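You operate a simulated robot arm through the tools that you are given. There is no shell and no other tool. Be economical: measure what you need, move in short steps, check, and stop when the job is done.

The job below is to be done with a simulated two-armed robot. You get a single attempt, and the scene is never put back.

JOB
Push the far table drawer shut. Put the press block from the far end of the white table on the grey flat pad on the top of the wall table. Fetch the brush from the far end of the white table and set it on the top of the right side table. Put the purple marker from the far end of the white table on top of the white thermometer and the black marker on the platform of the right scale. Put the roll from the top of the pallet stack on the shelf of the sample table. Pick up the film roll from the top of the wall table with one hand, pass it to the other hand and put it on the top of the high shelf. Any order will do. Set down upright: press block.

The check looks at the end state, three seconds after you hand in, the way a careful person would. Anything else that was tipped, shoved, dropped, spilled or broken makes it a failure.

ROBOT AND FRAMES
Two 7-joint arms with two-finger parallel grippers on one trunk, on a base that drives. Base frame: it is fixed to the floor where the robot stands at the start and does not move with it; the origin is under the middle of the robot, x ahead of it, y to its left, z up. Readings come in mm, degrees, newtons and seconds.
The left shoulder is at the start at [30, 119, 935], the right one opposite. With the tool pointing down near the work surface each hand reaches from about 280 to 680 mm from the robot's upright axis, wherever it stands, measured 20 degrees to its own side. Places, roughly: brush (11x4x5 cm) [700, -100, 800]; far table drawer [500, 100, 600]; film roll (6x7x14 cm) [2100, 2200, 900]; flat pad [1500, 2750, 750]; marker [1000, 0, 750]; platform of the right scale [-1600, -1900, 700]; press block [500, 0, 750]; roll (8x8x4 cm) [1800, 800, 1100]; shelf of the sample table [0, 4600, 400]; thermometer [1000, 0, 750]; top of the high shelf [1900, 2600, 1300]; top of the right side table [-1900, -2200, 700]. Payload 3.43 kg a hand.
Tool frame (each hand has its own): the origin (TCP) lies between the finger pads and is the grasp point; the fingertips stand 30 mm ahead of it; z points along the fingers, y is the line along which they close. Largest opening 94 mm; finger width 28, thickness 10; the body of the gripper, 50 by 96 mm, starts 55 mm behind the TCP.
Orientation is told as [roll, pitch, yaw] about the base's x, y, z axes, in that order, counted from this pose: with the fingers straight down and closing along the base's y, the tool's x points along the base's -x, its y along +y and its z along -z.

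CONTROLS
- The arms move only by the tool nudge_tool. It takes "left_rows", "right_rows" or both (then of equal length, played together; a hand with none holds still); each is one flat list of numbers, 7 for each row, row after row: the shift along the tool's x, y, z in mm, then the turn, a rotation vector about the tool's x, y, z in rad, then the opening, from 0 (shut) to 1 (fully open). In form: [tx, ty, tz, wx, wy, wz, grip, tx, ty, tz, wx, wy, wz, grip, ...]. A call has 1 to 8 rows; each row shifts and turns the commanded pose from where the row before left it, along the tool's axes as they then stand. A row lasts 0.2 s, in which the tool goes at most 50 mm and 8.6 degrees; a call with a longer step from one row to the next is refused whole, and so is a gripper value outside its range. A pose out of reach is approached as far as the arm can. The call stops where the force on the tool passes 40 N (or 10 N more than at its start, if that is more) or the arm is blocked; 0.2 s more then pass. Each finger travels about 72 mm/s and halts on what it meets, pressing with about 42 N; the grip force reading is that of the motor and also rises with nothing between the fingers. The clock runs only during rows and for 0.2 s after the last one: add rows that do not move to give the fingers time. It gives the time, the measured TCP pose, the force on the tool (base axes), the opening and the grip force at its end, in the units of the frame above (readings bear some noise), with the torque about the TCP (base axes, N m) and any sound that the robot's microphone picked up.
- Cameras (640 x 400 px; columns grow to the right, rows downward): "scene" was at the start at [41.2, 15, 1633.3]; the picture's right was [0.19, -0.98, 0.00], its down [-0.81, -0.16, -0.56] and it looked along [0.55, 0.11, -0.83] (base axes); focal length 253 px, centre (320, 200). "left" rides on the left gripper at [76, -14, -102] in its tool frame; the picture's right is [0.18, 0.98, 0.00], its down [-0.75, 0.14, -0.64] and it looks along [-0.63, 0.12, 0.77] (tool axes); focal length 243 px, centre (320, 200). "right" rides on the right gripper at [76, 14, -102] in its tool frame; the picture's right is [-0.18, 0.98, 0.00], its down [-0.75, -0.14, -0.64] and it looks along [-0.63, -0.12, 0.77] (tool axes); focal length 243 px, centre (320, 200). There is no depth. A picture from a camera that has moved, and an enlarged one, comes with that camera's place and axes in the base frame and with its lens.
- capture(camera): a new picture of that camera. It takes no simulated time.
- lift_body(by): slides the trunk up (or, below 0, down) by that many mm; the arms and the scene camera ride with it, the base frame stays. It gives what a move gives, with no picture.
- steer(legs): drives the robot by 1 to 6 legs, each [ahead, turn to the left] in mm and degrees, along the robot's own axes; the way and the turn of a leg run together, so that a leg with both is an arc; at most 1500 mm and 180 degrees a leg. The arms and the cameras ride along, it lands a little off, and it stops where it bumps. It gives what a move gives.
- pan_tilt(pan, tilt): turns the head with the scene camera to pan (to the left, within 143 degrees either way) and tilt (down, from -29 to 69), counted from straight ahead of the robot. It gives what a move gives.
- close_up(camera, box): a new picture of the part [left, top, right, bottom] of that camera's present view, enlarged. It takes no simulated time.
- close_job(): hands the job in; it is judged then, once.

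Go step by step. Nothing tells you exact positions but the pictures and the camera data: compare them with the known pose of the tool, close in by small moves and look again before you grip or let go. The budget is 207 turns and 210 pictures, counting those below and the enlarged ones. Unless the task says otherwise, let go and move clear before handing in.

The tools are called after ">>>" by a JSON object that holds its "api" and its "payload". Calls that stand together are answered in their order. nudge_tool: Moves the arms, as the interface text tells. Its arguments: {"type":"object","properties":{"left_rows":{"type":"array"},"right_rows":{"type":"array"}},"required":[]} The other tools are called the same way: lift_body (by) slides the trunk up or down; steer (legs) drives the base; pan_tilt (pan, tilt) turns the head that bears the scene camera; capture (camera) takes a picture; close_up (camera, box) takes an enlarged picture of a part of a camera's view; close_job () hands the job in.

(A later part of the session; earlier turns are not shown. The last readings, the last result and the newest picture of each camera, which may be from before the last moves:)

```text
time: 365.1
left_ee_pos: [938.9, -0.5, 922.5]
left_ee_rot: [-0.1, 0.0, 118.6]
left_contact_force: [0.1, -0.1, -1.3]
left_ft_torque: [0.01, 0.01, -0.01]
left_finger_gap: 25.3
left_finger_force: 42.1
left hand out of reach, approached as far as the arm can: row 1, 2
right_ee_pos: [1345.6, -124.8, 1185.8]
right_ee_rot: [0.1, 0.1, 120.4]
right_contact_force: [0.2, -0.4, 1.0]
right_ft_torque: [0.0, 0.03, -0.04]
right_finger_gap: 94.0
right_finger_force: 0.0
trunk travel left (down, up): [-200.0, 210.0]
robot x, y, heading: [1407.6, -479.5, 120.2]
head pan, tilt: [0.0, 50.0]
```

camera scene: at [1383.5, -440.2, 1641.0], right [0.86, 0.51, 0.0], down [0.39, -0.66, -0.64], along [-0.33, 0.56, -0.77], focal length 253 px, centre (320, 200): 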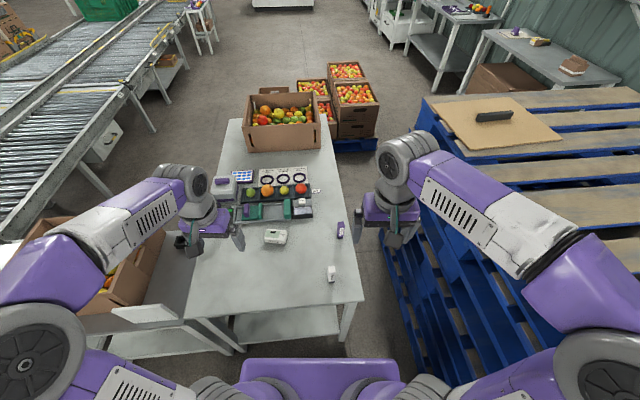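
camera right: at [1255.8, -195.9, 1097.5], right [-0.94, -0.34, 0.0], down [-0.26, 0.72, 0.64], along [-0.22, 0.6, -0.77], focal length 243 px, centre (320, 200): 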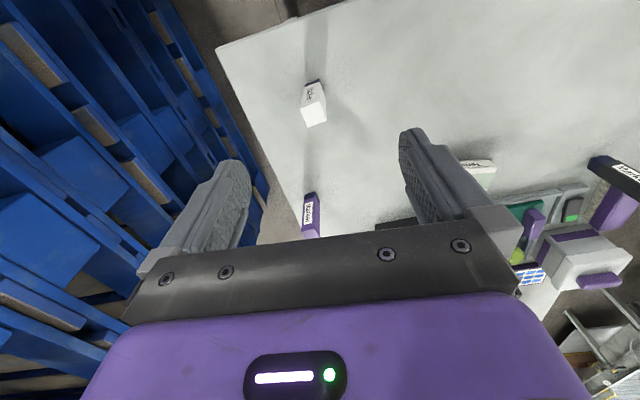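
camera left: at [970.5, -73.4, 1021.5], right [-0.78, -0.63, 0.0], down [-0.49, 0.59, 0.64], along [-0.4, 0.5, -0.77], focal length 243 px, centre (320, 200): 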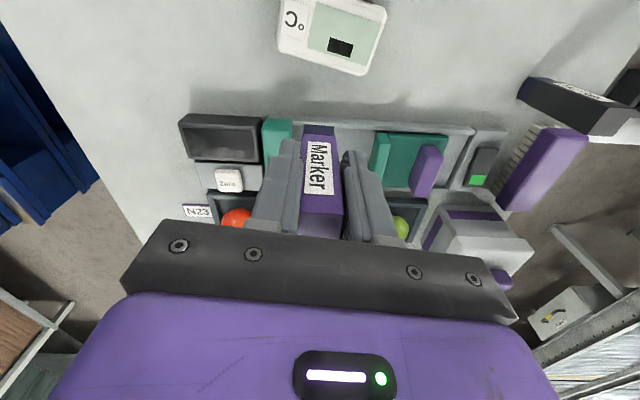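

Lateral motion works but retraction is stuck at a straight-elbow limit, so I use the base: drive back 61 mm and shift the hand left a little.

>>> {"api": "steer", "payload": {"legs": [[-61, 0]]}}

>>> {"api": "nudge_tool", "payload": {"left_rows": [0, 20, 0, 0, 0, 0, 0]}}

>>> {"api": "capture", "payload": {"camera": "left"}}

>>> {"api": "close_up", "payload": {"camera": "scene", "box": [220, 170, 340, 245]}}

```text
time: 366.1
left_ee_pos: [969.5, -53.7, 924.1]
left_ee_rot: [-0.1, -0.2, 118.5]
left_contact_force: [0.9, -0.1, -0.4]
left_ft_torque: [0.02, 0.01, 0.01]
left_finger_gap: 25.3
left_finger_force: 42.2
right_ee_pos: [1376.3, -177.7, 1186.3]
right_ee_rot: [0.1, 0.0, 120.5]
right_contact_force: [1.1, -1.2, 0.6]
right_ft_torque: [0.03, -0.01, 0.02]
right_finger_gap: 94.2
right_finger_force: 0.0
trunk travel left (down, up): [-200.0, 210.0]
robot x, y, heading: [1434.9, -536.0, 120.2]
head pan, tilt: [0.0, 50.0]
```

```text
time: 366.5
left_ee_pos: [951.6, -64.8, 921.8]
left_ee_rot: [-0.1, 0.1, 118.6]
left_contact_force: [-0.1, 0.6, -1.2]
left_ft_torque: [-0.01, 0.0, 0.02]
left_finger_gap: 25.1
left_finger_force: 41.7
right_ee_pos: [1375.4, -178.6, 1185.3]
right_ee_rot: [0.1, 0.1, 120.4]
right_contact_force: [-0.1, 0.4, 0.5]
right_ft_torque: [0.0, -0.01, 0.01]
right_finger_gap: 93.9
right_finger_force: 0.1
trunk travel left (down, up): [-200.0, 210.0]
robot x, y, heading: [1435.8, -535.1, 120.6]
head pan, tilt: [0.0, 50.0]
```

```text
67 pictures are left
camera left: at [1000.0, -126.6, 1026.0], right [-0.77, -0.63, 0.0], down [-0.49, 0.59, 0.64], along [-0.4, 0.5, -0.77], focal length 243 px, centre (320, 200)
```

left: 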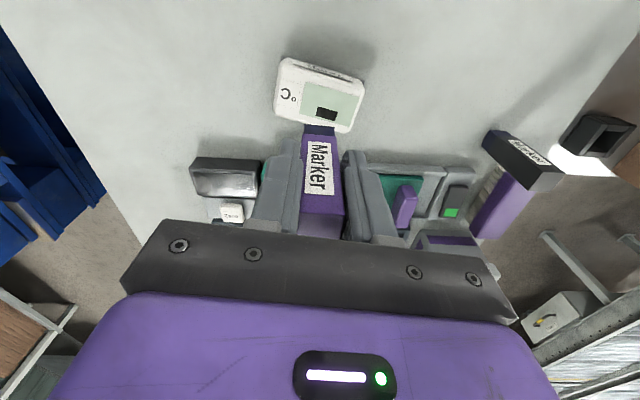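

```text
5.33 times, centred on (280, 208) of scene
camera zoom: at [1411.8, -492.7, 1640.9], right [0.86, 0.51, 0.0], down [0.39, -0.66, -0.64], along [-0.32, 0.55, -0.77], focal length 1350 px, centre (533, 160)
```

zoom: 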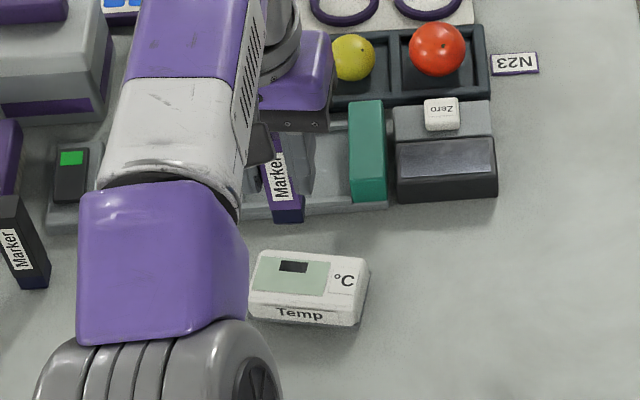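

The thermometer lies right under the marker. I lower toward it and check.

>>> {"api": "nudge_tool", "payload": {"left_rows": [0, 0, 25, 0, 0, 0, 0, 0, 0, 25, 0, 0, 0, 0, 0, 0, 15, 0, 0, 0, 0]}}

>>> {"api": "capture", "payload": {"camera": "left"}}

>>> {"api": "close_up", "payload": {"camera": "scene", "box": [220, 170, 340, 245]}}

```text
time: 367.3
left_ee_pos: [950.9, -63.0, 856.9]
left_ee_rot: [-0.2, 0.0, 118.6]
left_contact_force: [-0.1, -0.2, -0.1]
left_ft_torque: [-0.01, -0.01, -0.01]
left_finger_gap: 25.2
left_finger_force: 42.1
right_ee_pos: [1374.8, -176.2, 1185.7]
right_ee_rot: [-0.1, 0.1, 120.5]
right_contact_force: [0.4, 0.5, -0.7]
right_ft_torque: [-0.01, 0.03, 0.04]
right_finger_gap: 93.7
right_finger_force: 0.0
trunk travel left (down, up): [-200.0, 210.0]
robot x, y, heading: [1432.7, -532.4, 120.4]
head pan, tilt: [0.0, 50.0]
```

```text
65 pictures are left
camera left: at [1000.1, -125.0, 960.1], right [-0.77, -0.63, 0.0], down [-0.49, 0.59, 0.64], along [-0.4, 0.5, -0.77], focal length 243 px, centre (320, 200)
```

left: 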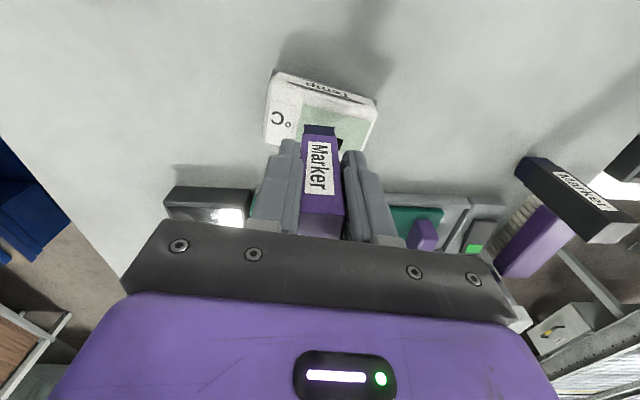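

```text
5.33 times, centred on (280, 208) of scene
camera zoom: at [1412.2, -492.0, 1640.9], right [0.86, 0.51, 0.0], down [0.39, -0.66, -0.64], along [-0.32, 0.55, -0.77], focal length 1350 px, centre (533, 160)
```

zoom: 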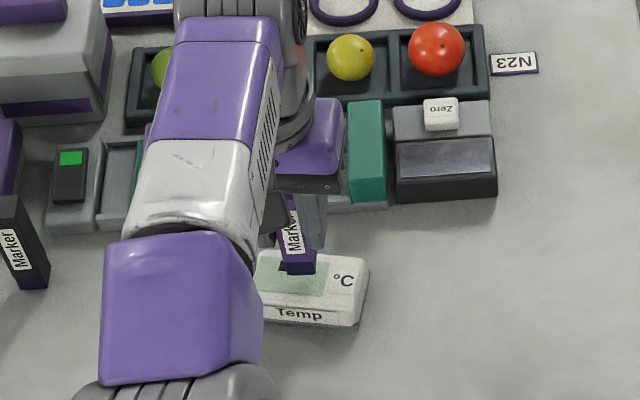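

The marker's foot is just above the thermometer's middle. I lower slowly to contact.

>>> {"api": "nudge_tool", "payload": {"left_rows": [-3, -5, 0, 0, 0, 0, 0, 0, 0, 6, 0, 0, 0, 0, 0, 0, 4, 0, 0, 0, 0, 0, 0, 3, 0, 0, 0, 0]}}

>>> {"api": "close_up", "payload": {"camera": "scene", "box": [240, 195, 320, 245]}}

```text
time: 368.3
left_ee_pos: [953.8, -57.0, 845.6]
left_ee_rot: [-0.1, -0.1, 118.6]
left_contact_force: [0.4, -0.4, -0.5]
left_ft_torque: [0.02, 0.01, -0.02]
left_finger_gap: 25.0
left_finger_force: 42.1
right_ee_pos: [1376.2, -177.0, 1186.5]
right_ee_rot: [0.0, 0.2, 120.5]
right_contact_force: [-0.1, 0.0, -0.4]
right_ft_torque: [0.01, -0.04, 0.01]
right_finger_gap: 94.1
right_finger_force: 0.1
trunk travel left (down, up): [-200.0, 210.0]
robot x, y, heading: [1432.6, -534.1, 120.2]
head pan, tilt: [0.0, 50.0]
```

```text
8.00 times, centred on (280, 220) of scene
camera zoom: at [1412.4, -492.1, 1640.9], right [0.86, 0.51, 0.0], down [0.39, -0.66, -0.64], along [-0.32, 0.55, -0.77], focal length 2025 px, centre (640, 40)
```

zoom: 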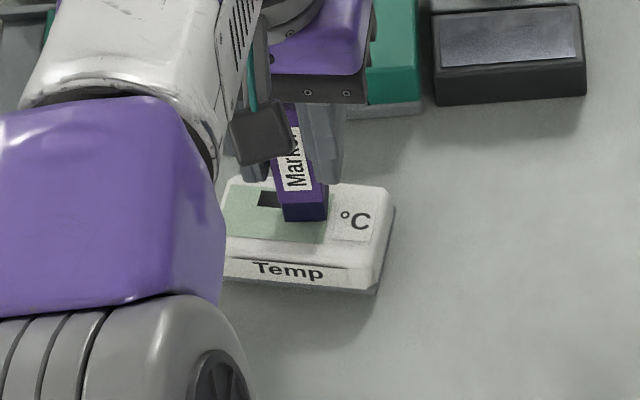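

Still a gap; continuing in 3 mm steps.

>>> {"api": "nudge_tool", "payload": {"left_rows": [0, 0, 3, 0, 0, 0, 0, 0, 0, 3, 0, 0, 0, 0]}}

>>> {"api": "nudge_tool", "payload": {"left_rows": [0, 0, 3, 0, 0, 0, 0]}}

>>> {"api": "close_up", "payload": {"camera": "scene", "box": [240, 195, 320, 245]}}

```text
time: 368.9
left_ee_pos: [954.3, -57.7, 841.8]
left_ee_rot: [0.0, -0.5, 118.7]
left_contact_force: [2.1, -1.1, 20.8]
left_ft_torque: [-0.1, -0.03, 0.01]
left_finger_gap: 25.2
left_finger_force: 41.4
right_ee_pos: [1377.3, -178.2, 1186.0]
right_ee_rot: [0.1, 0.0, 120.5]
right_contact_force: [-0.1, 0.1, -0.3]
right_ft_torque: [0.0, 0.0, -0.01]
right_finger_gap: 93.9
right_finger_force: 0.1
trunk travel left (down, up): [-200.0, 210.0]
robot x, y, heading: [1432.0, -534.5, 120.2]
head pan, tilt: [0.0, 50.0]
```

```text
time: 369.3
left_ee_pos: [955.2, -58.4, 842.6]
left_ee_rot: [0.0, -0.7, 118.8]
left_contact_force: [-0.1, -0.8, 35.7]
left_ft_torque: [0.1, 0.08, 0.02]
left_finger_gap: 25.3
left_finger_force: 41.5
right_ee_pos: [1377.5, -179.7, 1186.8]
right_ee_rot: [0.1, -0.1, 120.6]
right_contact_force: [0.4, -0.1, 0.1]
right_ft_torque: [0.02, -0.02, 0.01]
right_finger_gap: 94.2
right_finger_force: 0.0
trunk travel left (down, up): [-200.0, 210.0]
robot x, y, heading: [1433.9, -536.5, 120.5]
head pan, tilt: [0.0, 50.0]
```

```text
8.00 times, centred on (280, 220) of scene
camera zoom: at [1415.8, -495.6, 1641.4], right [0.86, 0.51, 0.0], down [0.39, -0.66, -0.65], along [-0.33, 0.56, -0.76], focal length 2025 px, centre (640, 40)
```

zoom: 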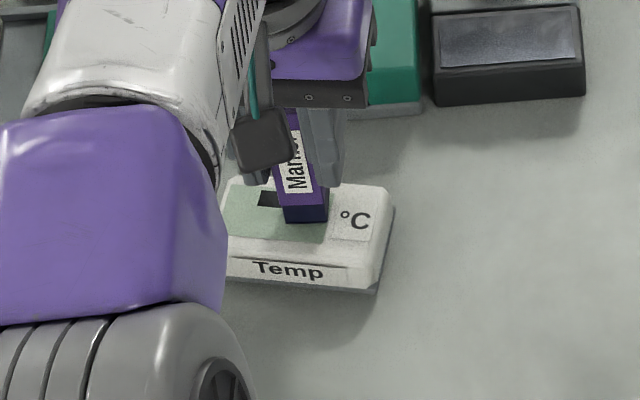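

Contact. I ease off and open slowly, keeping the marker standing.

>>> {"api": "nudge_tool", "payload": {"left_rows": [0, 0, -3, 0, 0, 0, 0, 0, 0, -2, 0, 0, 0, 0]}}

>>> {"api": "nudge_tool", "payload": {"left_rows": [0, 0, 0, 0, 0, 0, 0.3, 0, 0, 0, 0, 0, 0, 0.4, 0, 0, 0, 0, 0, 0, 0.6, 0, 0, 0, 0, 0, 0, 0.7]}}

>>> {"api": "close_up", "payload": {"camera": "scene", "box": [240, 195, 320, 245]}}

>>> {"api": "capture", "payload": {"camera": "left"}}

```text
time: 369.9
left_ee_pos: [954.5, -56.7, 842.3]
left_ee_rot: [0.0, -0.4, 118.7]
left_contact_force: [-2.3, 6.0, 19.3]
left_ft_torque: [0.48, 0.24, -0.01]
left_finger_gap: 25.0
left_finger_force: 42.2
right_ee_pos: [1375.7, -177.0, 1186.9]
right_ee_rot: [0.2, 0.0, 120.4]
right_contact_force: [-0.1, -0.3, 0.4]
right_ft_torque: [-0.01, 0.0, 0.02]
right_finger_gap: 94.0
right_finger_force: 0.0
trunk travel left (down, up): [-200.0, 210.0]
robot x, y, heading: [1436.4, -533.7, 120.4]
head pan, tilt: [0.0, 50.0]
```

```text
time: 370.9
left_ee_pos: [954.8, -58.2, 840.6]
left_ee_rot: [-0.1, -0.1, 118.6]
left_contact_force: [-0.5, 0.6, -0.9]
left_ft_torque: [0.02, -0.03, -0.02]
left_finger_gap: 65.8
left_finger_force: 0.0
right_ee_pos: [1375.2, -177.4, 1186.7]
right_ee_rot: [0.1, 0.1, 120.5]
right_contact_force: [0.7, 0.5, 0.5]
right_ft_torque: [0.02, 0.03, -0.02]
right_finger_gap: 94.1
right_finger_force: 0.0
trunk travel left (down, up): [-200.0, 210.0]
robot x, y, heading: [1435.5, -535.9, 120.6]
head pan, tilt: [0.0, 50.0]
```

```text
8.00 times, centred on (280, 220) of scene
camera zoom: at [1412.4, -492.1, 1640.9], right [0.86, 0.51, 0.0], down [0.39, -0.66, -0.64], along [-0.32, 0.55, -0.77], focal length 2025 px, centre (640, 40)
```

zoom: 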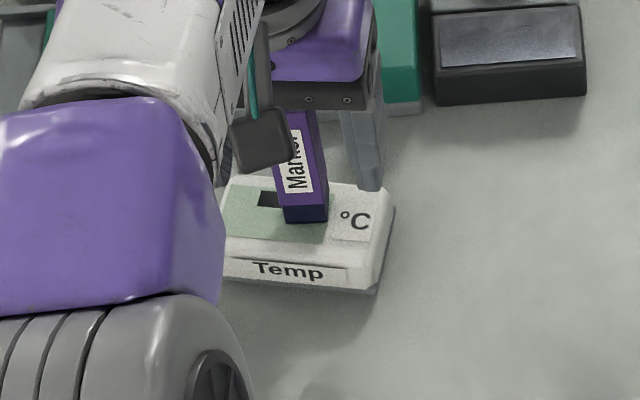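

```text
60 pictures are left
camera left: at [1003.8, -120.8, 943.6], right [-0.77, -0.63, 0.0], down [-0.49, 0.59, 0.64], along [-0.41, 0.5, -0.77], focal length 243 px, centre (320, 200)
```

left: 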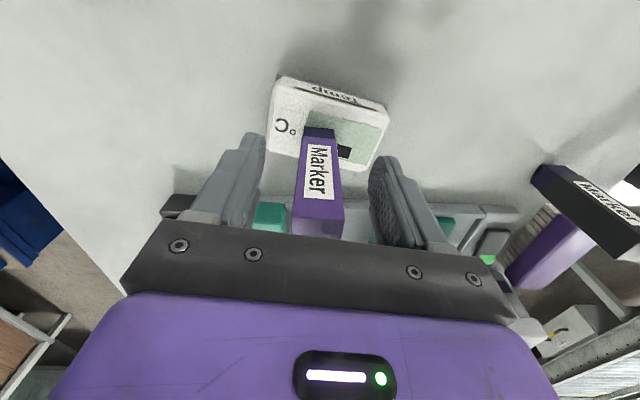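

The marker stands on the thermometer. I raise the whole trunk to lift the hand straight up, clear of it.

>>> {"api": "lift_body", "payload": {"by": 130}}

>>> {"api": "capture", "payload": {"camera": "left"}}

>>> {"api": "close_up", "payload": {"camera": "scene", "box": [170, 160, 362, 280]}}

```text
time: 372.5
left_ee_pos: [954.2, -57.9, 970.3]
left_ee_rot: [-0.2, 0.0, 118.5]
left_contact_force: [0.3, 0.3, 0.0]
left_ft_torque: [-0.01, 0.02, 0.02]
left_finger_gap: 65.8
left_finger_force: 0.1
right_ee_pos: [1376.0, -176.1, 1316.3]
right_ee_rot: [0.1, 0.1, 120.5]
right_contact_force: [0.2, -0.7, -0.2]
right_ft_torque: [0.02, 0.01, -0.02]
right_finger_gap: 94.1
right_finger_force: 0.1
trunk travel left (down, up): [-330.0, 80.0]
robot x, y, heading: [1435.2, -535.5, 120.5]
head pan, tilt: [0.0, 50.0]
```

```text
59 pictures are left
camera left: at [1003.7, -120.7, 1073.4], right [-0.77, -0.63, 0.0], down [-0.49, 0.59, 0.64], along [-0.41, 0.5, -0.77], focal length 243 px, centre (320, 200)
```

left: 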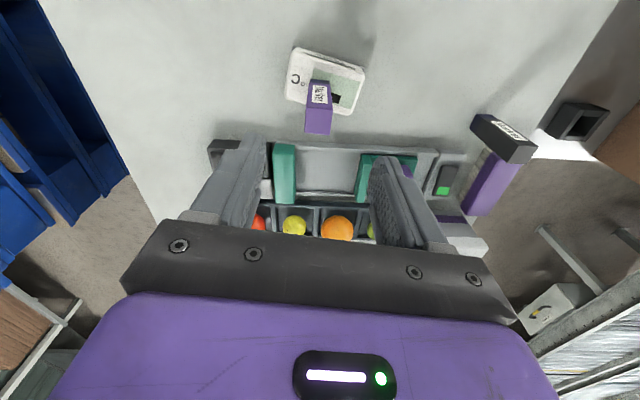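

```text
3.33 times, centred on (266, 220) of scene
camera zoom: at [1412.4, -492.0, 1770.8], right [0.86, 0.51, 0.0], down [0.39, -0.66, -0.64], along [-0.32, 0.55, -0.77], focal length 844 px, centre (500, 133)
```

zoom: 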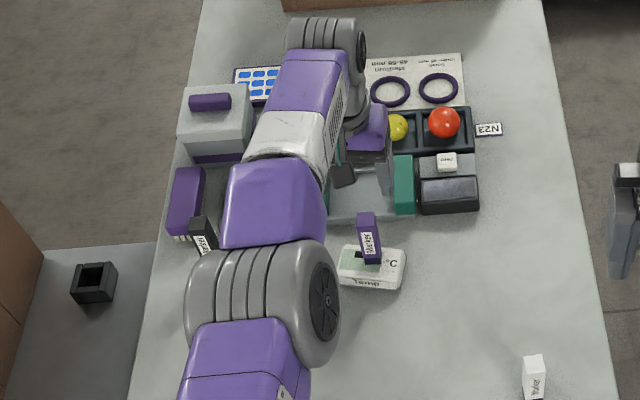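

The purple marker stands on the thermometer. Next I retract the left hand before repositioning for the brush and black marker.

>>> {"api": "nudge_tool", "payload": {"left_rows": [0, 0, -20, 0, 0, 0, 0.8, 40, 0, 0, 0, 0, 0, 1, 40, 0, 0, 0, 0, 0, 1, 40, 0, 0, 0, 0, 0, 1, 40, 0, 0, 0, 0, 0, 1, 40, 0, 0, 0, 0, 0, 1]}}

```text
time: 373.9
left_ee_pos: [1051.4, -235.1, 992.8]
left_ee_rot: [-0.1, -0.2, 118.5]
left_contact_force: [-0.5, 0.3, -0.4]
left_ft_torque: [0.05, 0.02, -0.01]
left_finger_gap: 94.0
left_finger_force: 0.0
right_ee_pos: [1375.2, -177.8, 1316.2]
right_ee_rot: [0.1, 0.0, 120.6]
right_contact_force: [-0.2, 0.3, 1.7]
right_ft_torque: [0.01, 0.02, -0.03]
right_finger_gap: 93.9
right_finger_force: 0.1
trunk travel left (down, up): [-330.0, 80.0]
robot x, y, heading: [1435.7, -532.1, 120.2]
head pan, tilt: [0.0, 50.0]
```

It retracts now. I tuck it further and move to a stance nearer the front corner for the brush and black marker.

>>> {"api": "nudge_tool", "payload": {"left_rows": [40, 0, -25, 0, 0, 0, 1, 40, 0, -30, 0, 0, 0, 1, 0, 0, -40, 0, 0, 0, 1]}}

>>> {"api": "steer", "payload": {"legs": [[-200, 0], [0, 43], [447, 0], [0, -43]]}}

>>> {"api": "capture", "payload": {"camera": "scene"}}

```text
time: 374.7
left_ee_pos: [1088.8, -305.4, 1086.1]
left_ee_rot: [-0.1, 0.0, 118.7]
left_contact_force: [0.3, -0.1, 0.0]
left_ft_torque: [0.0, 0.02, 0.01]
left_finger_gap: 94.1
left_finger_force: 0.1
right_ee_pos: [1374.8, -177.2, 1315.6]
right_ee_rot: [0.0, 0.1, 120.5]
right_contact_force: [-0.2, 0.5, -0.1]
right_ft_torque: [-0.02, -0.01, 0.01]
right_finger_gap: 93.9
right_finger_force: 0.1
trunk travel left (down, up): [-330.0, 80.0]
robot x, y, heading: [1432.6, -535.1, 120.6]
head pan, tilt: [0.0, 50.0]
```

```text
time: 380.7
left_ee_pos: [740.4, -655.2, 1087.4]
left_ee_rot: [-0.2, 0.0, 161.2]
left_contact_force: [0.3, 1.1, -0.3]
left_ft_torque: [-0.07, 0.01, 0.0]
left_finger_gap: 93.9
left_finger_force: 0.2
right_ee_pos: [865.9, -367.2, 1315.1]
right_ee_rot: [0.2, 0.2, 162.9]
right_contact_force: [0.7, 0.4, -0.3]
right_ft_torque: [-0.03, 0.02, -0.01]
right_finger_gap: 94.2
right_finger_force: 0.1
trunk travel left (down, up): [-330.0, 80.0]
robot x, y, heading: [1143.5, -616.8, 162.2]
head pan, tilt: [0.0, 50.0]
stopped in leg 3: the robot was blocked; the commanded pose is now the measured one
```

```text
57 pictures are left
camera scene: at [1098.6, -599.0, 1770.9], right [0.3, 0.95, 0.0], down [0.73, -0.23, -0.64], along [-0.61, 0.19, -0.77], focal length 253 px, centre (320, 200)
```

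scene: 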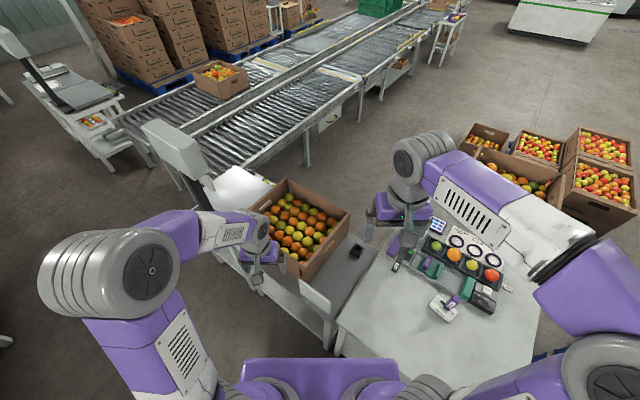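

The right wheel bumped at the table's right end. I check that nothing fell.

>>> {"api": "close_up", "payload": {"camera": "scene", "box": [340, 200, 560, 337]}}

>>> {"api": "steer", "payload": {"legs": [[-80, 0]]}}

>>> {"api": "close_up", "payload": {"camera": "scene", "box": [340, 200, 560, 337]}}

```text
2.91 times, centred on (450, 268) of scene
camera zoom: at [1098.6, -599.0, 1770.9], right [0.3, 0.95, 0.0], down [0.73, -0.23, -0.64], along [-0.61, 0.19, -0.77], focal length 736 px, centre (-58, 1)
```

zoom: 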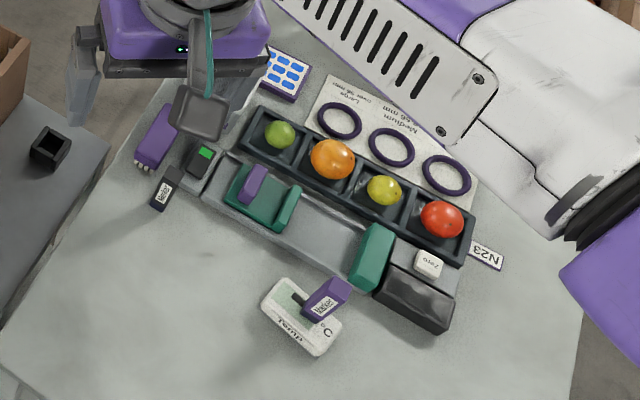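

```text
time: 381.8
left_ee_pos: [817.2, -680.2, 1086.2]
left_ee_rot: [-0.1, -0.2, 161.2]
left_contact_force: [0.6, 0.7, 0.0]
left_ft_torque: [0.02, -0.01, 0.01]
left_finger_gap: 94.1
left_finger_force: 0.2
right_ee_pos: [941.5, -391.8, 1317.0]
right_ee_rot: [0.0, 0.0, 163.0]
right_contact_force: [0.5, 0.0, 0.8]
right_ft_torque: [-0.01, 0.01, 0.0]
right_finger_gap: 94.0
right_finger_force: 0.2
trunk travel left (down, up): [-330.0, 80.0]
robot x, y, heading: [1217.4, -639.7, 162.6]
head pan, tilt: [0.0, 50.0]
```

```text
2.91 times, centred on (450, 268) of scene
camera zoom: at [1175.5, -625.3, 1771.0], right [0.3, 0.95, 0.0], down [0.73, -0.23, -0.64], along [-0.61, 0.19, -0.77], focal length 736 px, centre (-58, 1)
```

zoom: 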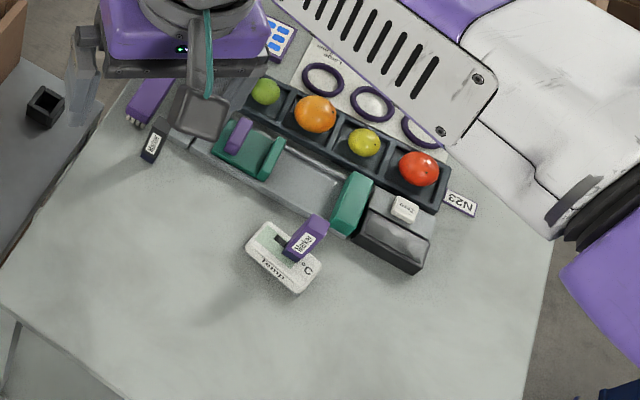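

Nothing fell; the marker still stands. I back-turn to face the table end squarely and approach carefully.

>>> {"api": "steer", "payload": {"legs": [[0, -42], [90, 0]]}}

>>> {"api": "pan_tilt", "payload": {"pan": 15, "tilt": 55}}

>>> {"api": "capture", "payload": {"camera": "scene"}}

```text
time: 384.8
left_ee_pos: [848.6, -322.6, 1086.1]
left_ee_rot: [0.0, -0.2, 118.9]
left_contact_force: [-0.1, 0.5, 0.4]
left_ft_torque: [-0.02, -0.01, -0.02]
left_finger_gap: 94.1
left_finger_force: 0.1
right_ee_pos: [1134.5, -193.1, 1315.9]
right_ee_rot: [0.1, 0.1, 120.7]
right_contact_force: [0.8, -0.2, -0.2]
right_ft_torque: [-0.04, -0.05, -0.02]
right_finger_gap: 94.0
right_finger_force: 0.0
trunk travel left (down, up): [-330.0, 80.0]
robot x, y, heading: [1171.6, -562.5, 120.3]
head pan, tilt: [0.0, 50.0]
```

```text
time: 385.6
left_ee_pos: [849.4, -323.2, 1085.3]
left_ee_rot: [-0.1, 0.0, 118.8]
left_contact_force: [-0.1, -0.2, 0.0]
left_ft_torque: [0.01, 0.01, 0.02]
left_finger_gap: 94.0
left_finger_force: 0.0
right_ee_pos: [1135.6, -194.2, 1314.9]
right_ee_rot: [0.1, 0.1, 120.8]
right_contact_force: [0.3, -0.1, 0.1]
right_ft_torque: [0.0, 0.0, -0.03]
right_finger_gap: 93.8
right_finger_force: 0.1
trunk travel left (down, up): [-330.0, 80.0]
robot x, y, heading: [1174.5, -562.1, 119.9]
head pan, tilt: [15.0, 55.0]
```

```text
54 pictures are left
camera scene: at [1138.8, -537.9, 1764.5], right [0.71, 0.71, 0.0], down [0.58, -0.58, -0.57], along [-0.41, 0.41, -0.82], focal length 253 px, centre (320, 200)
```

scene: 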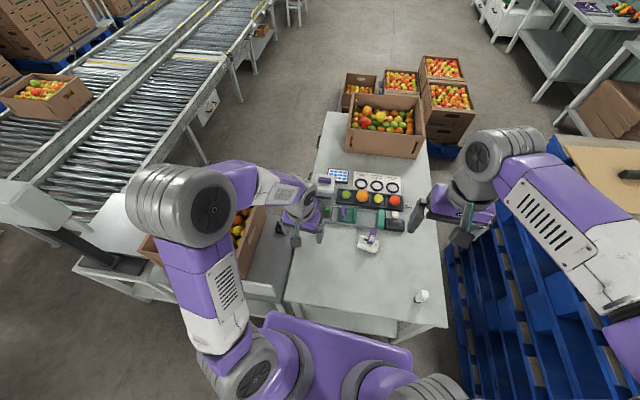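

White marker also still stands. I look with the left wrist camera at the brush and black marker.

>>> {"api": "capture", "payload": {"camera": "left"}}

```text
53 pictures are left
camera left: at [898.5, -385.1, 1189.3], right [-0.77, -0.64, 0.0], down [-0.49, 0.59, 0.64], along [-0.41, 0.5, -0.77], focal length 243 px, centre (320, 200)
```

left: 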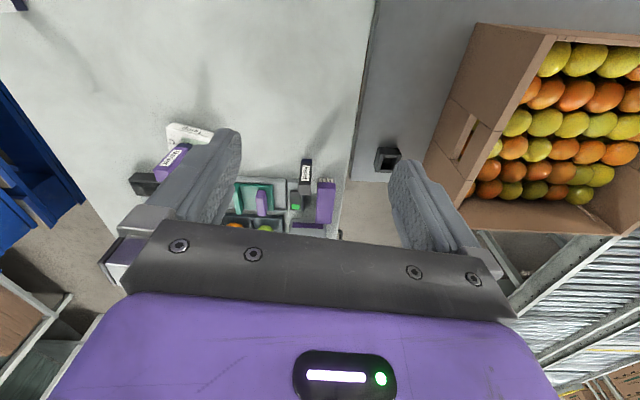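

Black marker at about [747, -157], brush centre about [671, -127] with its long axis at 136°. I lower the trunk and bring the left hand over the brush, turned to close across it.

>>> {"api": "lift_body", "payload": {"by": -130}}

>>> {"api": "nudge_tool", "payload": {"left_rows": [-43, 10, 0, 0, 0, 0, 1, -43, 10, 0, 0, 0, 0, 1, -43, 10, 0, 0, 0, 0, 1, -43, 10, 0, 0, 0, 0, 1, -40, 10, 0, 0, 0, 0, 1, -25, 6, 15, 0, 0, -0.1, 1, 0, 0, 20, 0, 0, -0.1, 1, 0, 0, 20, 0, 0, -0.1, 1]}}

>>> {"api": "capture", "payload": {"camera": "left"}}

>>> {"api": "close_up", "payload": {"camera": "scene", "box": [270, 160, 390, 235]}}

```text
time: 387.2
left_ee_pos: [848.2, -322.7, 957.7]
left_ee_rot: [-0.1, -0.1, 118.8]
left_contact_force: [0.3, -1.4, 0.0]
left_ft_torque: [0.0, -0.03, -0.03]
left_finger_gap: 94.0
left_finger_force: 0.0
right_ee_pos: [1134.5, -194.4, 1186.1]
right_ee_rot: [0.1, 0.1, 120.8]
right_contact_force: [0.2, -0.5, 0.3]
right_ft_torque: [-0.01, -0.02, 0.02]
right_finger_gap: 94.0
right_finger_force: 0.1
trunk travel left (down, up): [-200.0, 210.0]
robot x, y, heading: [1173.5, -563.4, 120.2]
head pan, tilt: [15.0, 55.0]
```

```text
time: 389.0
left_ee_pos: [684.4, -140.6, 900.1]
left_ee_rot: [-0.2, 0.0, 136.2]
left_contact_force: [-0.5, -0.5, 0.0]
left_ft_torque: [0.01, 0.0, -0.02]
left_finger_gap: 94.1
left_finger_force: 0.1
right_ee_pos: [1135.1, -193.2, 1186.1]
right_ee_rot: [0.0, 0.2, 120.7]
right_contact_force: [-0.8, -0.6, -0.9]
right_ft_torque: [0.0, 0.02, 0.01]
right_finger_gap: 94.0
right_finger_force: 0.1
trunk travel left (down, up): [-200.0, 210.0]
robot x, y, heading: [1174.0, -564.5, 120.4]
head pan, tilt: [15.0, 55.0]
```

```text
52 pictures are left
camera left: at [749.6, -186.4, 1003.8], right [-0.55, -0.84, 0.0], down [-0.64, 0.42, 0.64], along [-0.54, 0.35, -0.77], focal length 243 px, centre (320, 200)
```

left: 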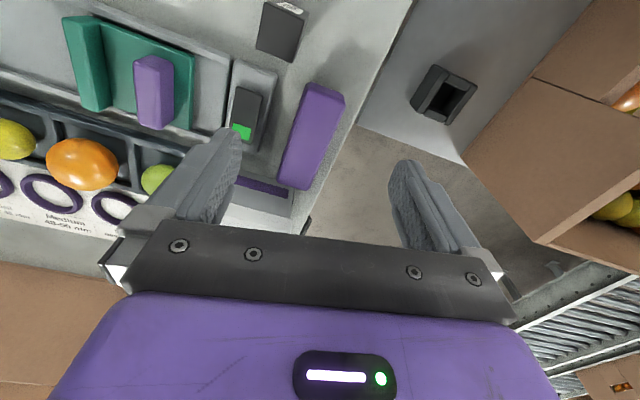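

```text
5.33 times, centred on (330, 198) of scene
camera zoom: at [1138.2, -537.1, 1634.4], right [0.71, 0.71, 0.0], down [0.58, -0.58, -0.57], along [-0.41, 0.4, -0.82], focal length 1350 px, centre (267, 213)
```

zoom: 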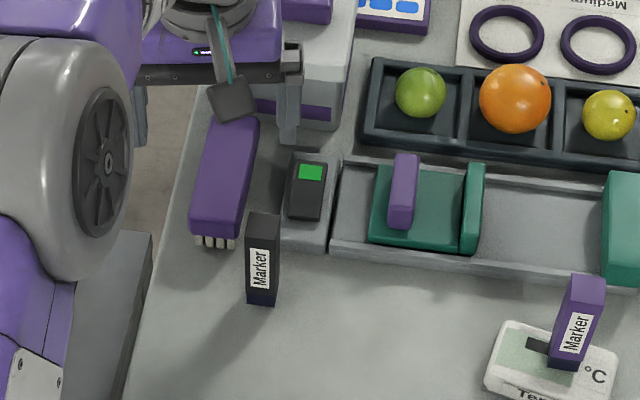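

The brush axis is really about 128.5° and its centre [668, -121]. I correct yaw and position, narrow the fingers, and lower part way.

>>> {"api": "nudge_tool", "payload": {"left_rows": [0, 0, 0, 0, 0, 0.134, 0.65, -25, 0, 0, 0, 0, 0, 0.65, 0, 0, 35, 0, 0, 0, 0.65, 0, 0, 20, 0, 0, 0, 0.65]}}

>>> {"api": "capture", "payload": {"camera": "left"}}

```text
time: 390.0
left_ee_pos: [671.1, -121.6, 846.3]
left_ee_rot: [-0.1, 0.0, 128.5]
left_contact_force: [-0.8, -1.2, -0.1]
left_ft_torque: [0.01, 0.0, -0.02]
left_finger_gap: 60.9
left_finger_force: 0.0
right_ee_pos: [1134.3, -193.3, 1185.6]
right_ee_rot: [0.1, 0.0, 120.7]
right_contact_force: [0.7, -0.5, -0.6]
right_ft_torque: [-0.02, 0.0, 0.01]
right_finger_gap: 94.1
right_finger_force: 0.1
trunk travel left (down, up): [-200.0, 210.0]
robot x, y, heading: [1173.4, -565.2, 120.1]
head pan, tilt: [15.0, 55.0]
```

```text
50 pictures are left
camera left: at [728.8, -175.5, 948.5], right [-0.66, -0.76, 0.0], down [-0.58, 0.5, 0.64], along [-0.48, 0.42, -0.77], focal length 243 px, centre (320, 200)
```

left: 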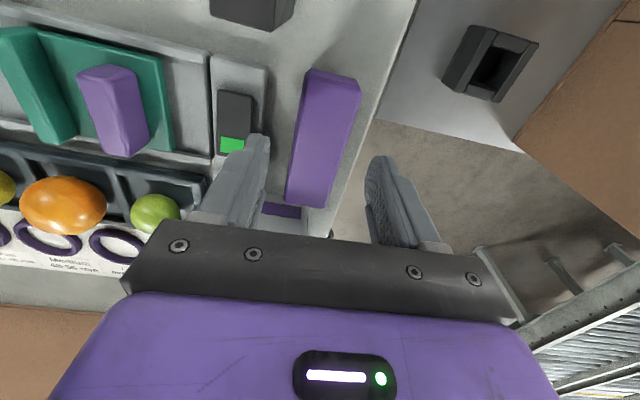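

Perfectly aligned. I descend and grip the brush.

>>> {"api": "nudge_tool", "payload": {"left_rows": [0, 0, 25, 0, 0, 0, 0.65, 0, 0, 20, 0, 0, 0, 0.65, 0, 0, 8, 0, 0, 0, 0.65, 0, 0, 0, 0, 0, 0, 0.3, 0, 0, 0, 0, 0, 0, 0, 0, 0, 0, 0, 0, 0, 0]}}

>>> {"api": "capture", "payload": {"camera": "left"}}

```text
time: 391.4
left_ee_pos: [670.5, -123.3, 794.3]
left_ee_rot: [0.0, -0.1, 128.4]
left_contact_force: [-0.2, 0.7, -0.2]
left_ft_torque: [0.03, 0.03, 0.0]
left_finger_gap: 38.8
left_finger_force: 42.1
right_ee_pos: [1135.9, -192.6, 1186.4]
right_ee_rot: [0.1, 0.1, 120.7]
right_contact_force: [-0.5, -0.6, -0.5]
right_ft_torque: [0.05, -0.01, -0.03]
right_finger_gap: 93.9
right_finger_force: 0.0
trunk travel left (down, up): [-200.0, 210.0]
robot x, y, heading: [1169.9, -563.5, 119.9]
head pan, tilt: [15.0, 55.0]
```

```text
49 pictures are left
camera left: at [728.7, -175.6, 897.0], right [-0.66, -0.76, 0.0], down [-0.58, 0.5, 0.64], along [-0.48, 0.42, -0.77], focal length 243 px, centre (320, 200)
```

left: 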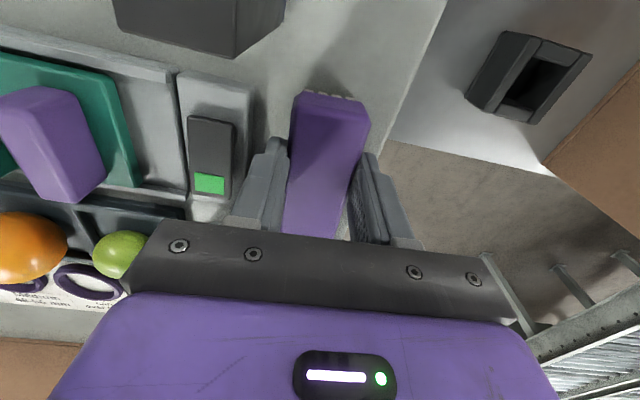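

Brush gripped. I raise the trunk to lift it straight up, then retract the left hand.

>>> {"api": "lift_body", "payload": {"by": 170}}

>>> {"api": "nudge_tool", "payload": {"left_rows": [0, 10, 0, 0, 0, 0, 0, 40, 15, 0, 0, 0, 0, 0, 40, 15, 0, 0, 0, 0, 0, 40, 15, 0, 0, 0, 0, 0, 40, 15, 0, 0, 0, 0, 0, 40, 0, -20, 0, 0, 0, 0, 40, 0, -20, 0, 0, 0, 0]}}

>>> {"api": "close_up", "payload": {"camera": "scene", "box": [180, 120, 420, 270]}}

```text
time: 393.3
left_ee_pos: [669.1, -122.2, 963.8]
left_ee_rot: [-0.1, 0.0, 128.5]
left_contact_force: [-0.4, -0.2, -1.0]
left_ft_torque: [-0.04, -0.01, -0.01]
left_finger_gap: 39.0
left_finger_force: 41.7
right_ee_pos: [1134.7, -194.0, 1355.0]
right_ee_rot: [0.1, 0.0, 120.8]
right_contact_force: [0.4, 0.4, -0.6]
right_ft_torque: [0.0, -0.01, -0.03]
right_finger_gap: 94.1
right_finger_force: 0.0
trunk travel left (down, up): [-370.0, 40.0]
robot x, y, heading: [1172.2, -562.4, 120.0]
head pan, tilt: [15.0, 55.0]
```

```text
time: 394.9
left_ee_pos: [764.6, -355.7, 1002.9]
left_ee_rot: [-0.1, -0.3, 128.5]
left_contact_force: [0.1, -0.4, -0.6]
left_ft_torque: [-0.01, 0.0, -0.03]
left_finger_gap: 38.8
left_finger_force: 42.4
right_ee_pos: [1135.4, -195.6, 1355.1]
right_ee_rot: [0.1, 0.0, 120.7]
right_contact_force: [0.6, 0.0, 0.0]
right_ft_torque: [0.0, 0.03, -0.01]
right_finger_gap: 94.1
right_finger_force: 0.0
trunk travel left (down, up): [-370.0, 40.0]
robot x, y, heading: [1172.4, -568.7, 119.8]
head pan, tilt: [15.0, 55.0]
```

```text
2.67 times, centred on (300, 195) of scene
camera zoom: at [1139.7, -539.0, 1804.5], right [0.71, 0.71, 0.0], down [0.58, -0.58, -0.57], along [-0.41, 0.41, -0.82], focal length 675 px, centre (373, 213)
```

zoom: 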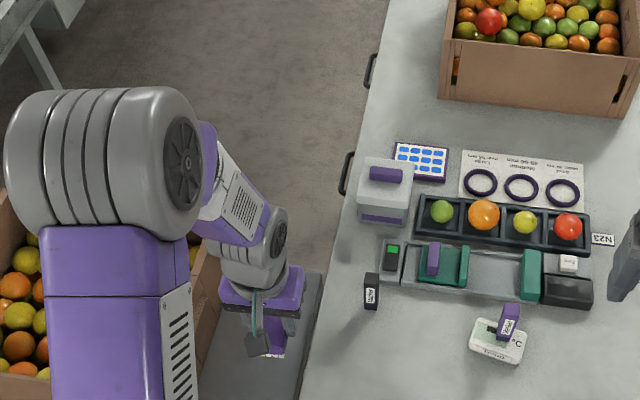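

The brush is held clear. Now I send the right hand over the black marker.

>>> {"api": "nudge_tool", "payload": {"right_rows": [-24, 33, 20, 0, 0, 0, 1, -24, 33, 20, 0, 0, 0, 1, -24, 33, 20, 0, 0, 0, 1, -24, 33, 20, 0, 0, 0, 1, -24, 33, 20, 0, 0, 0, 1, -24, 33, 20, 0, 0, 0, 1, -24, 33, 20, 0, 0, 0, 1, -24, 33, 20, 0, 0, 0, 1]}}

>>> {"api": "nudge_tool", "payload": {"right_rows": [-20, 25, 30, 0, 0, 0, 1, -19, 25, 30, 0, 0, 0, 0.8, 0, 0, 45, 0, 0, 0, 0.7, 0, 0, 45, 0, 0, 0, 0.7, 0, 0, 45, 0, 0, 0, 0.7]}}

>>> {"api": "capture", "payload": {"camera": "right"}}

```text
time: 396.7
left_ee_pos: [761.6, -353.6, 1001.8]
left_ee_rot: [-0.2, 0.0, 128.4]
left_contact_force: [-0.7, -0.5, -0.6]
left_ft_torque: [0.0, -0.04, 0.04]
left_finger_gap: 39.1
left_finger_force: 41.8
right_ee_pos: [807.5, -162.5, 1195.2]
right_ee_rot: [0.0, 0.2, 120.8]
right_contact_force: [-0.6, -0.4, 0.8]
right_ft_torque: [0.0, -0.02, 0.0]
right_finger_gap: 94.0
right_finger_force: 0.0
trunk travel left (down, up): [-370.0, 40.0]
robot x, y, heading: [1171.1, -564.9, 120.2]
head pan, tilt: [15.0, 55.0]
```

```text
time: 397.9
left_ee_pos: [764.1, -353.1, 1002.1]
left_ee_rot: [-0.1, -0.2, 128.3]
left_contact_force: [-0.2, -0.7, 0.3]
left_ft_torque: [-0.03, -0.04, 0.03]
left_finger_gap: 39.0
left_finger_force: 42.0
right_ee_pos: [767.2, -159.5, 1015.1]
right_ee_rot: [0.1, 0.0, 120.6]
right_contact_force: [1.0, -0.8, -0.8]
right_ft_torque: [-0.04, -0.02, 0.01]
right_finger_gap: 65.8
right_finger_force: 0.2
right hand out of reach, approached as far as the arm can: row 2
trunk travel left (down, up): [-370.0, 40.0]
robot x, y, heading: [1174.9, -565.1, 119.8]
head pan, tilt: [15.0, 55.0]
```

```text
47 pictures are left
camera right: at [794.0, -232.7, 1118.7], right [-0.94, -0.34, 0.0], down [-0.26, 0.72, 0.64], along [-0.22, 0.6, -0.77], focal length 243 px, centre (320, 200)
```

right: 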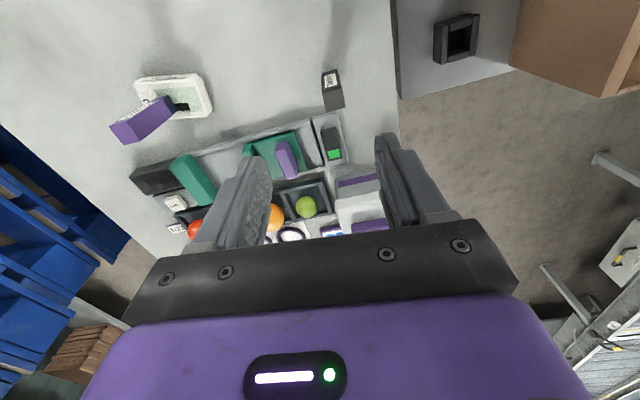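

Black marker top at [748, -156]. I shift the last bit and lower above it.

>>> {"api": "nudge_tool", "payload": {"right_rows": [-6, 7, 35, 0, 0, 0, 0.7, -7, 7, 35, 0, 0, 0, 0.7, 0, 0, 35, 0, 0, 0, 0.7]}}

>>> {"api": "capture", "payload": {"camera": "right"}}

```text
time: 398.7
left_ee_pos: [762.8, -354.4, 1002.3]
left_ee_rot: [-0.1, -0.1, 128.4]
left_contact_force: [0.0, -0.2, -1.2]
left_ft_torque: [-0.01, 0.0, 0.01]
left_finger_gap: 39.0
left_finger_force: 41.8
right_ee_pos: [766.8, -169.7, 912.6]
right_ee_rot: [0.1, 0.1, 120.7]
right_contact_force: [0.8, 0.4, 0.2]
right_ft_torque: [0.01, -0.02, -0.01]
right_finger_gap: 65.9
right_finger_force: 0.1
right hand out of reach, approached as far as the arm can: row 1, 2, 3
trunk travel left (down, up): [-370.0, 40.0]
robot x, y, heading: [1171.2, -561.7, 120.3]
head pan, tilt: [15.0, 55.0]
```

```text
46 pictures are left
camera right: at [794.1, -242.2, 1017.0], right [-0.94, -0.34, 0.0], down [-0.26, 0.72, 0.64], along [-0.22, 0.6, -0.77], focal length 243 px, centre (320, 200)
```

right: 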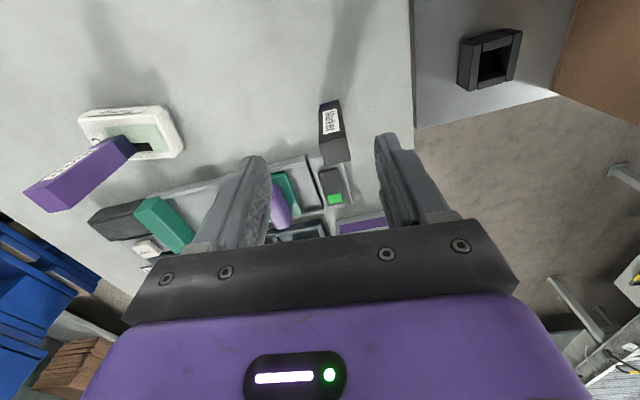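

The right arm is at its reach limit, so I inch the base forward 25 mm with a 1° left turn.

>>> {"api": "steer", "payload": {"legs": [[25, 1]]}}

>>> {"api": "capture", "payload": {"camera": "right"}}

```text
time: 399.5
left_ee_pos: [748.5, -340.5, 1002.6]
left_ee_rot: [-0.1, -0.2, 129.4]
left_contact_force: [0.1, 0.3, -1.1]
left_ft_torque: [-0.04, -0.01, -0.02]
left_finger_gap: 39.1
left_finger_force: 42.3
right_ee_pos: [749.1, -155.9, 914.6]
right_ee_rot: [0.1, 0.1, 121.8]
right_contact_force: [-0.2, 0.5, 0.3]
right_ft_torque: [-0.02, 0.02, -0.01]
right_finger_gap: 65.9
right_finger_force: 0.0
trunk travel left (down, up): [-370.0, 40.0]
robot x, y, heading: [1160.7, -542.6, 121.1]
head pan, tilt: [15.0, 55.0]
```

```text
45 pictures are left
camera right: at [776.7, -228.4, 1017.8], right [-0.93, -0.36, 0.0], down [-0.28, 0.72, 0.64], along [-0.23, 0.6, -0.77], focal length 243 px, centre (320, 200)
```

right: 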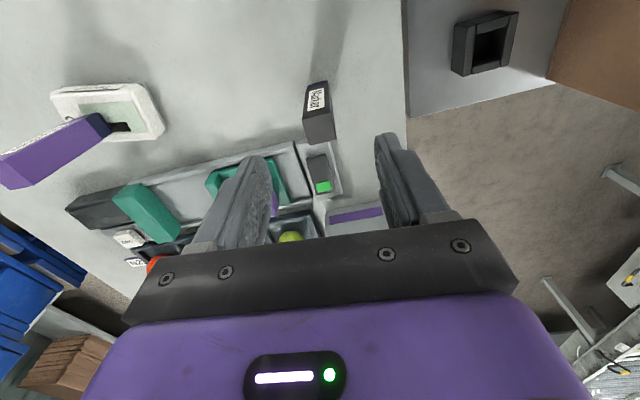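

Exactly over the marker. I lower with the trunk (pure vertical), then grip.

>>> {"api": "lift_body", "payload": {"by": -102}}

>>> {"api": "nudge_tool", "payload": {"right_rows": [0, 0, 0, 0, 0, 0, 0.4, 0, 0, 0, 0, 0, 0, 0, 0, 0, 0, 0, 0, 0, 0, 0, 0, 0, 0, 0, 0, 0]}}

>>> {"api": "capture", "payload": {"camera": "right"}}

```text
time: 400.9
left_ee_pos: [748.2, -339.7, 901.1]
left_ee_rot: [0.0, -0.1, 129.4]
left_contact_force: [-0.2, 0.5, -0.2]
left_ft_torque: [-0.03, 0.02, 0.0]
left_finger_gap: 39.0
left_finger_force: 41.4
right_ee_pos: [749.4, -156.4, 812.2]
right_ee_rot: [0.1, 0.2, 121.8]
right_contact_force: [-1.1, -0.1, -0.4]
right_ft_torque: [0.02, -0.02, 0.0]
right_finger_gap: 65.5
right_finger_force: 0.0
trunk travel left (down, up): [-268.0, 142.0]
robot x, y, heading: [1161.7, -545.3, 120.9]
head pan, tilt: [15.0, 55.0]
```

```text
time: 401.9
left_ee_pos: [748.7, -340.8, 901.4]
left_ee_rot: [-0.1, -0.1, 129.4]
left_contact_force: [-0.1, -0.9, -0.9]
left_ft_torque: [-0.02, 0.02, 0.01]
left_finger_gap: 38.8
left_finger_force: 41.6
right_ee_pos: [747.9, -155.8, 811.7]
right_ee_rot: [0.1, 0.1, 121.8]
right_contact_force: [0.3, -0.3, -0.3]
right_ft_torque: [0.03, 0.03, 0.01]
right_finger_gap: 25.5
right_finger_force: 41.8
trunk travel left (down, up): [-268.0, 142.0]
robot x, y, heading: [1160.8, -542.3, 121.2]
head pan, tilt: [15.0, 55.0]
```

```text
44 pictures are left
camera right: at [776.4, -228.0, 915.6], right [-0.93, -0.36, 0.0], down [-0.28, 0.72, 0.64], along [-0.23, 0.6, -0.77], focal length 243 px, centre (320, 200)
```

right: 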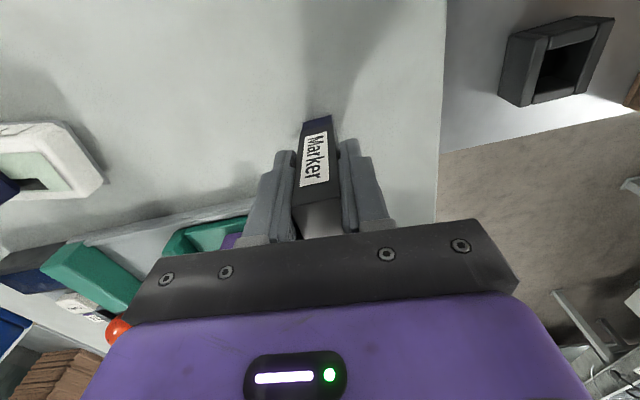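

Black marker gripped (25.5 mm). I lift with the trunk and reverse straight back from the table.

>>> {"api": "lift_body", "payload": {"by": 140}}

>>> {"api": "steer", "payload": {"legs": [[-330, 0]]}}

>>> {"api": "nudge_tool", "payload": {"right_rows": [30, -35, 0, 0, 0, 0, 0, 30, -35, 0, 0, 0, 0, 0, 30, -35, 0, 0, 0, 0, 0, 30, -35, 0, 0, 0, 0, 0, 20, -40, 0, 0, 0, 0, 0, 0, -40, 0, 0, 0, 0, 0]}}

>>> {"api": "pan_tilt", "payload": {"pan": 0, "tilt": 40}}

>>> {"api": "capture", "payload": {"camera": "scene"}}

```text
time: 403.5
left_ee_pos: [748.1, -339.6, 1040.7]
left_ee_rot: [-0.1, 0.0, 129.4]
left_contact_force: [0.0, 0.1, -1.5]
left_ft_torque: [0.01, 0.0, -0.05]
left_finger_gap: 39.0
left_finger_force: 41.9
right_ee_pos: [748.5, -155.6, 951.6]
right_ee_rot: [0.1, 0.1, 121.8]
right_contact_force: [0.3, 1.0, -1.1]
right_ft_torque: [0.02, -0.01, -0.01]
right_finger_gap: 25.1
right_finger_force: 41.8
trunk travel left (down, up): [-408.0, 2.0]
robot x, y, heading: [1162.7, -541.3, 121.0]
head pan, tilt: [15.0, 55.0]
```

```text
time: 405.7
left_ee_pos: [917.9, -623.1, 1040.4]
left_ee_rot: [-0.1, -0.1, 129.6]
left_contact_force: [0.2, 0.1, -0.9]
left_ft_torque: [-0.01, 0.04, 0.01]
left_finger_gap: 39.0
left_finger_force: 41.6
right_ee_pos: [918.4, -440.6, 952.6]
right_ee_rot: [0.1, 0.0, 121.8]
right_contact_force: [-0.6, -0.7, -0.6]
right_ft_torque: [-0.04, 0.01, -0.03]
right_finger_gap: 25.0
right_finger_force: 41.9
trunk travel left (down, up): [-408.0, 2.0]
robot x, y, heading: [1330.9, -824.3, 121.4]
head pan, tilt: [15.0, 55.0]
```

```text
time: 407.1
left_ee_pos: [918.4, -623.5, 1040.0]
left_ee_rot: [-0.1, 0.0, 129.5]
left_contact_force: [0.0, 0.5, -1.2]
left_ft_torque: [-0.03, -0.02, 0.01]
left_finger_gap: 39.0
left_finger_force: 41.0
right_ee_pos: [1182.2, -440.7, 952.7]
right_ee_rot: [0.0, 0.1, 121.9]
right_contact_force: [0.2, -0.4, -0.7]
right_ft_torque: [-0.01, -0.01, -0.03]
right_finger_gap: 25.0
right_finger_force: 41.5
trunk travel left (down, up): [-408.0, 2.0]
robot x, y, heading: [1328.3, -824.9, 121.3]
head pan, tilt: [15.0, 55.0]
```

```text
time: 407.9
left_ee_pos: [918.1, -623.9, 1040.5]
left_ee_rot: [-0.2, -0.1, 129.6]
left_contact_force: [-0.4, -0.9, -0.7]
left_ft_torque: [0.02, -0.02, 0.02]
left_finger_gap: 39.1
left_finger_force: 42.0
right_ee_pos: [1180.4, -442.3, 953.1]
right_ee_rot: [0.1, 0.1, 122.0]
right_contact_force: [0.7, 0.9, -0.4]
right_ft_torque: [-0.01, 0.0, -0.01]
right_finger_gap: 25.1
right_finger_force: 42.1
trunk travel left (down, up): [-408.0, 2.0]
robot x, y, heading: [1328.5, -820.8, 121.0]
head pan, tilt: [0.0, 40.0]
```

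```text
43 pictures are left
camera scene: at [1304.1, -777.5, 1863.1], right [0.86, 0.52, 0.0], down [0.33, -0.55, -0.77], along [-0.4, 0.65, -0.64], focal length 253 px, centre (320, 200)
```

scene: 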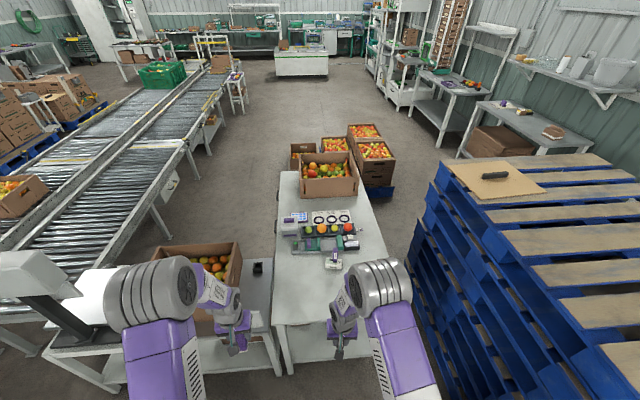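

Both items are held and the table is undisturbed. I turn and drive back down the aisle toward the right side table.

>>> {"api": "steer", "payload": {"legs": [[0, 95.8], [1500, 0], [1500, 0], [1150, 0]]}}

>>> {"api": "capture", "payload": {"camera": "scene"}}

```text
time: 431.8
left_ee_pos: [-2202.8, -3660.9, 1041.2]
left_ee_rot: [-0.1, -0.1, -136.2]
left_contact_force: [0.2, -0.7, -0.8]
left_ft_torque: [0.03, 0.01, 0.0]
left_finger_gap: 39.1
left_finger_force: 42.1
right_ee_pos: [-2404.4, -3413.5, 951.5]
right_ee_rot: [0.1, 0.1, -143.9]
right_contact_force: [0.0, -0.5, 0.1]
right_ft_torque: [0.01, -0.01, -0.05]
right_finger_gap: 25.1
right_finger_force: 42.1
trunk travel left (down, up): [-408.0, 2.0]
robot x, y, heading: [-2033.8, -3232.1, -145.0]
head pan, tilt: [0.0, 40.0]
```

```text
42 pictures are left
camera scene: at [-2076.0, -3264.9, 1863.1], right [-0.58, 0.81, 0.0], down [0.52, 0.37, -0.77], along [-0.62, -0.44, -0.64], focal length 253 px, centre (320, 200)
```

scene: 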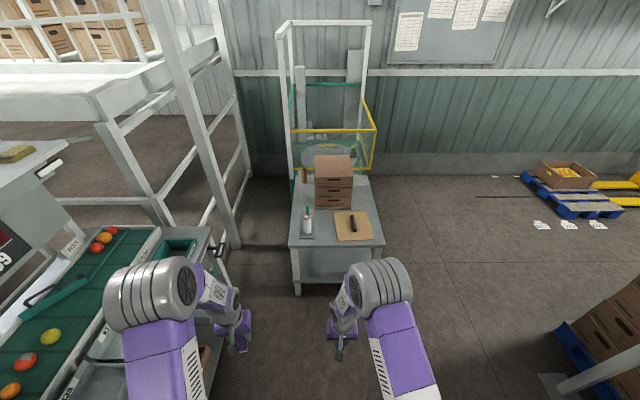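

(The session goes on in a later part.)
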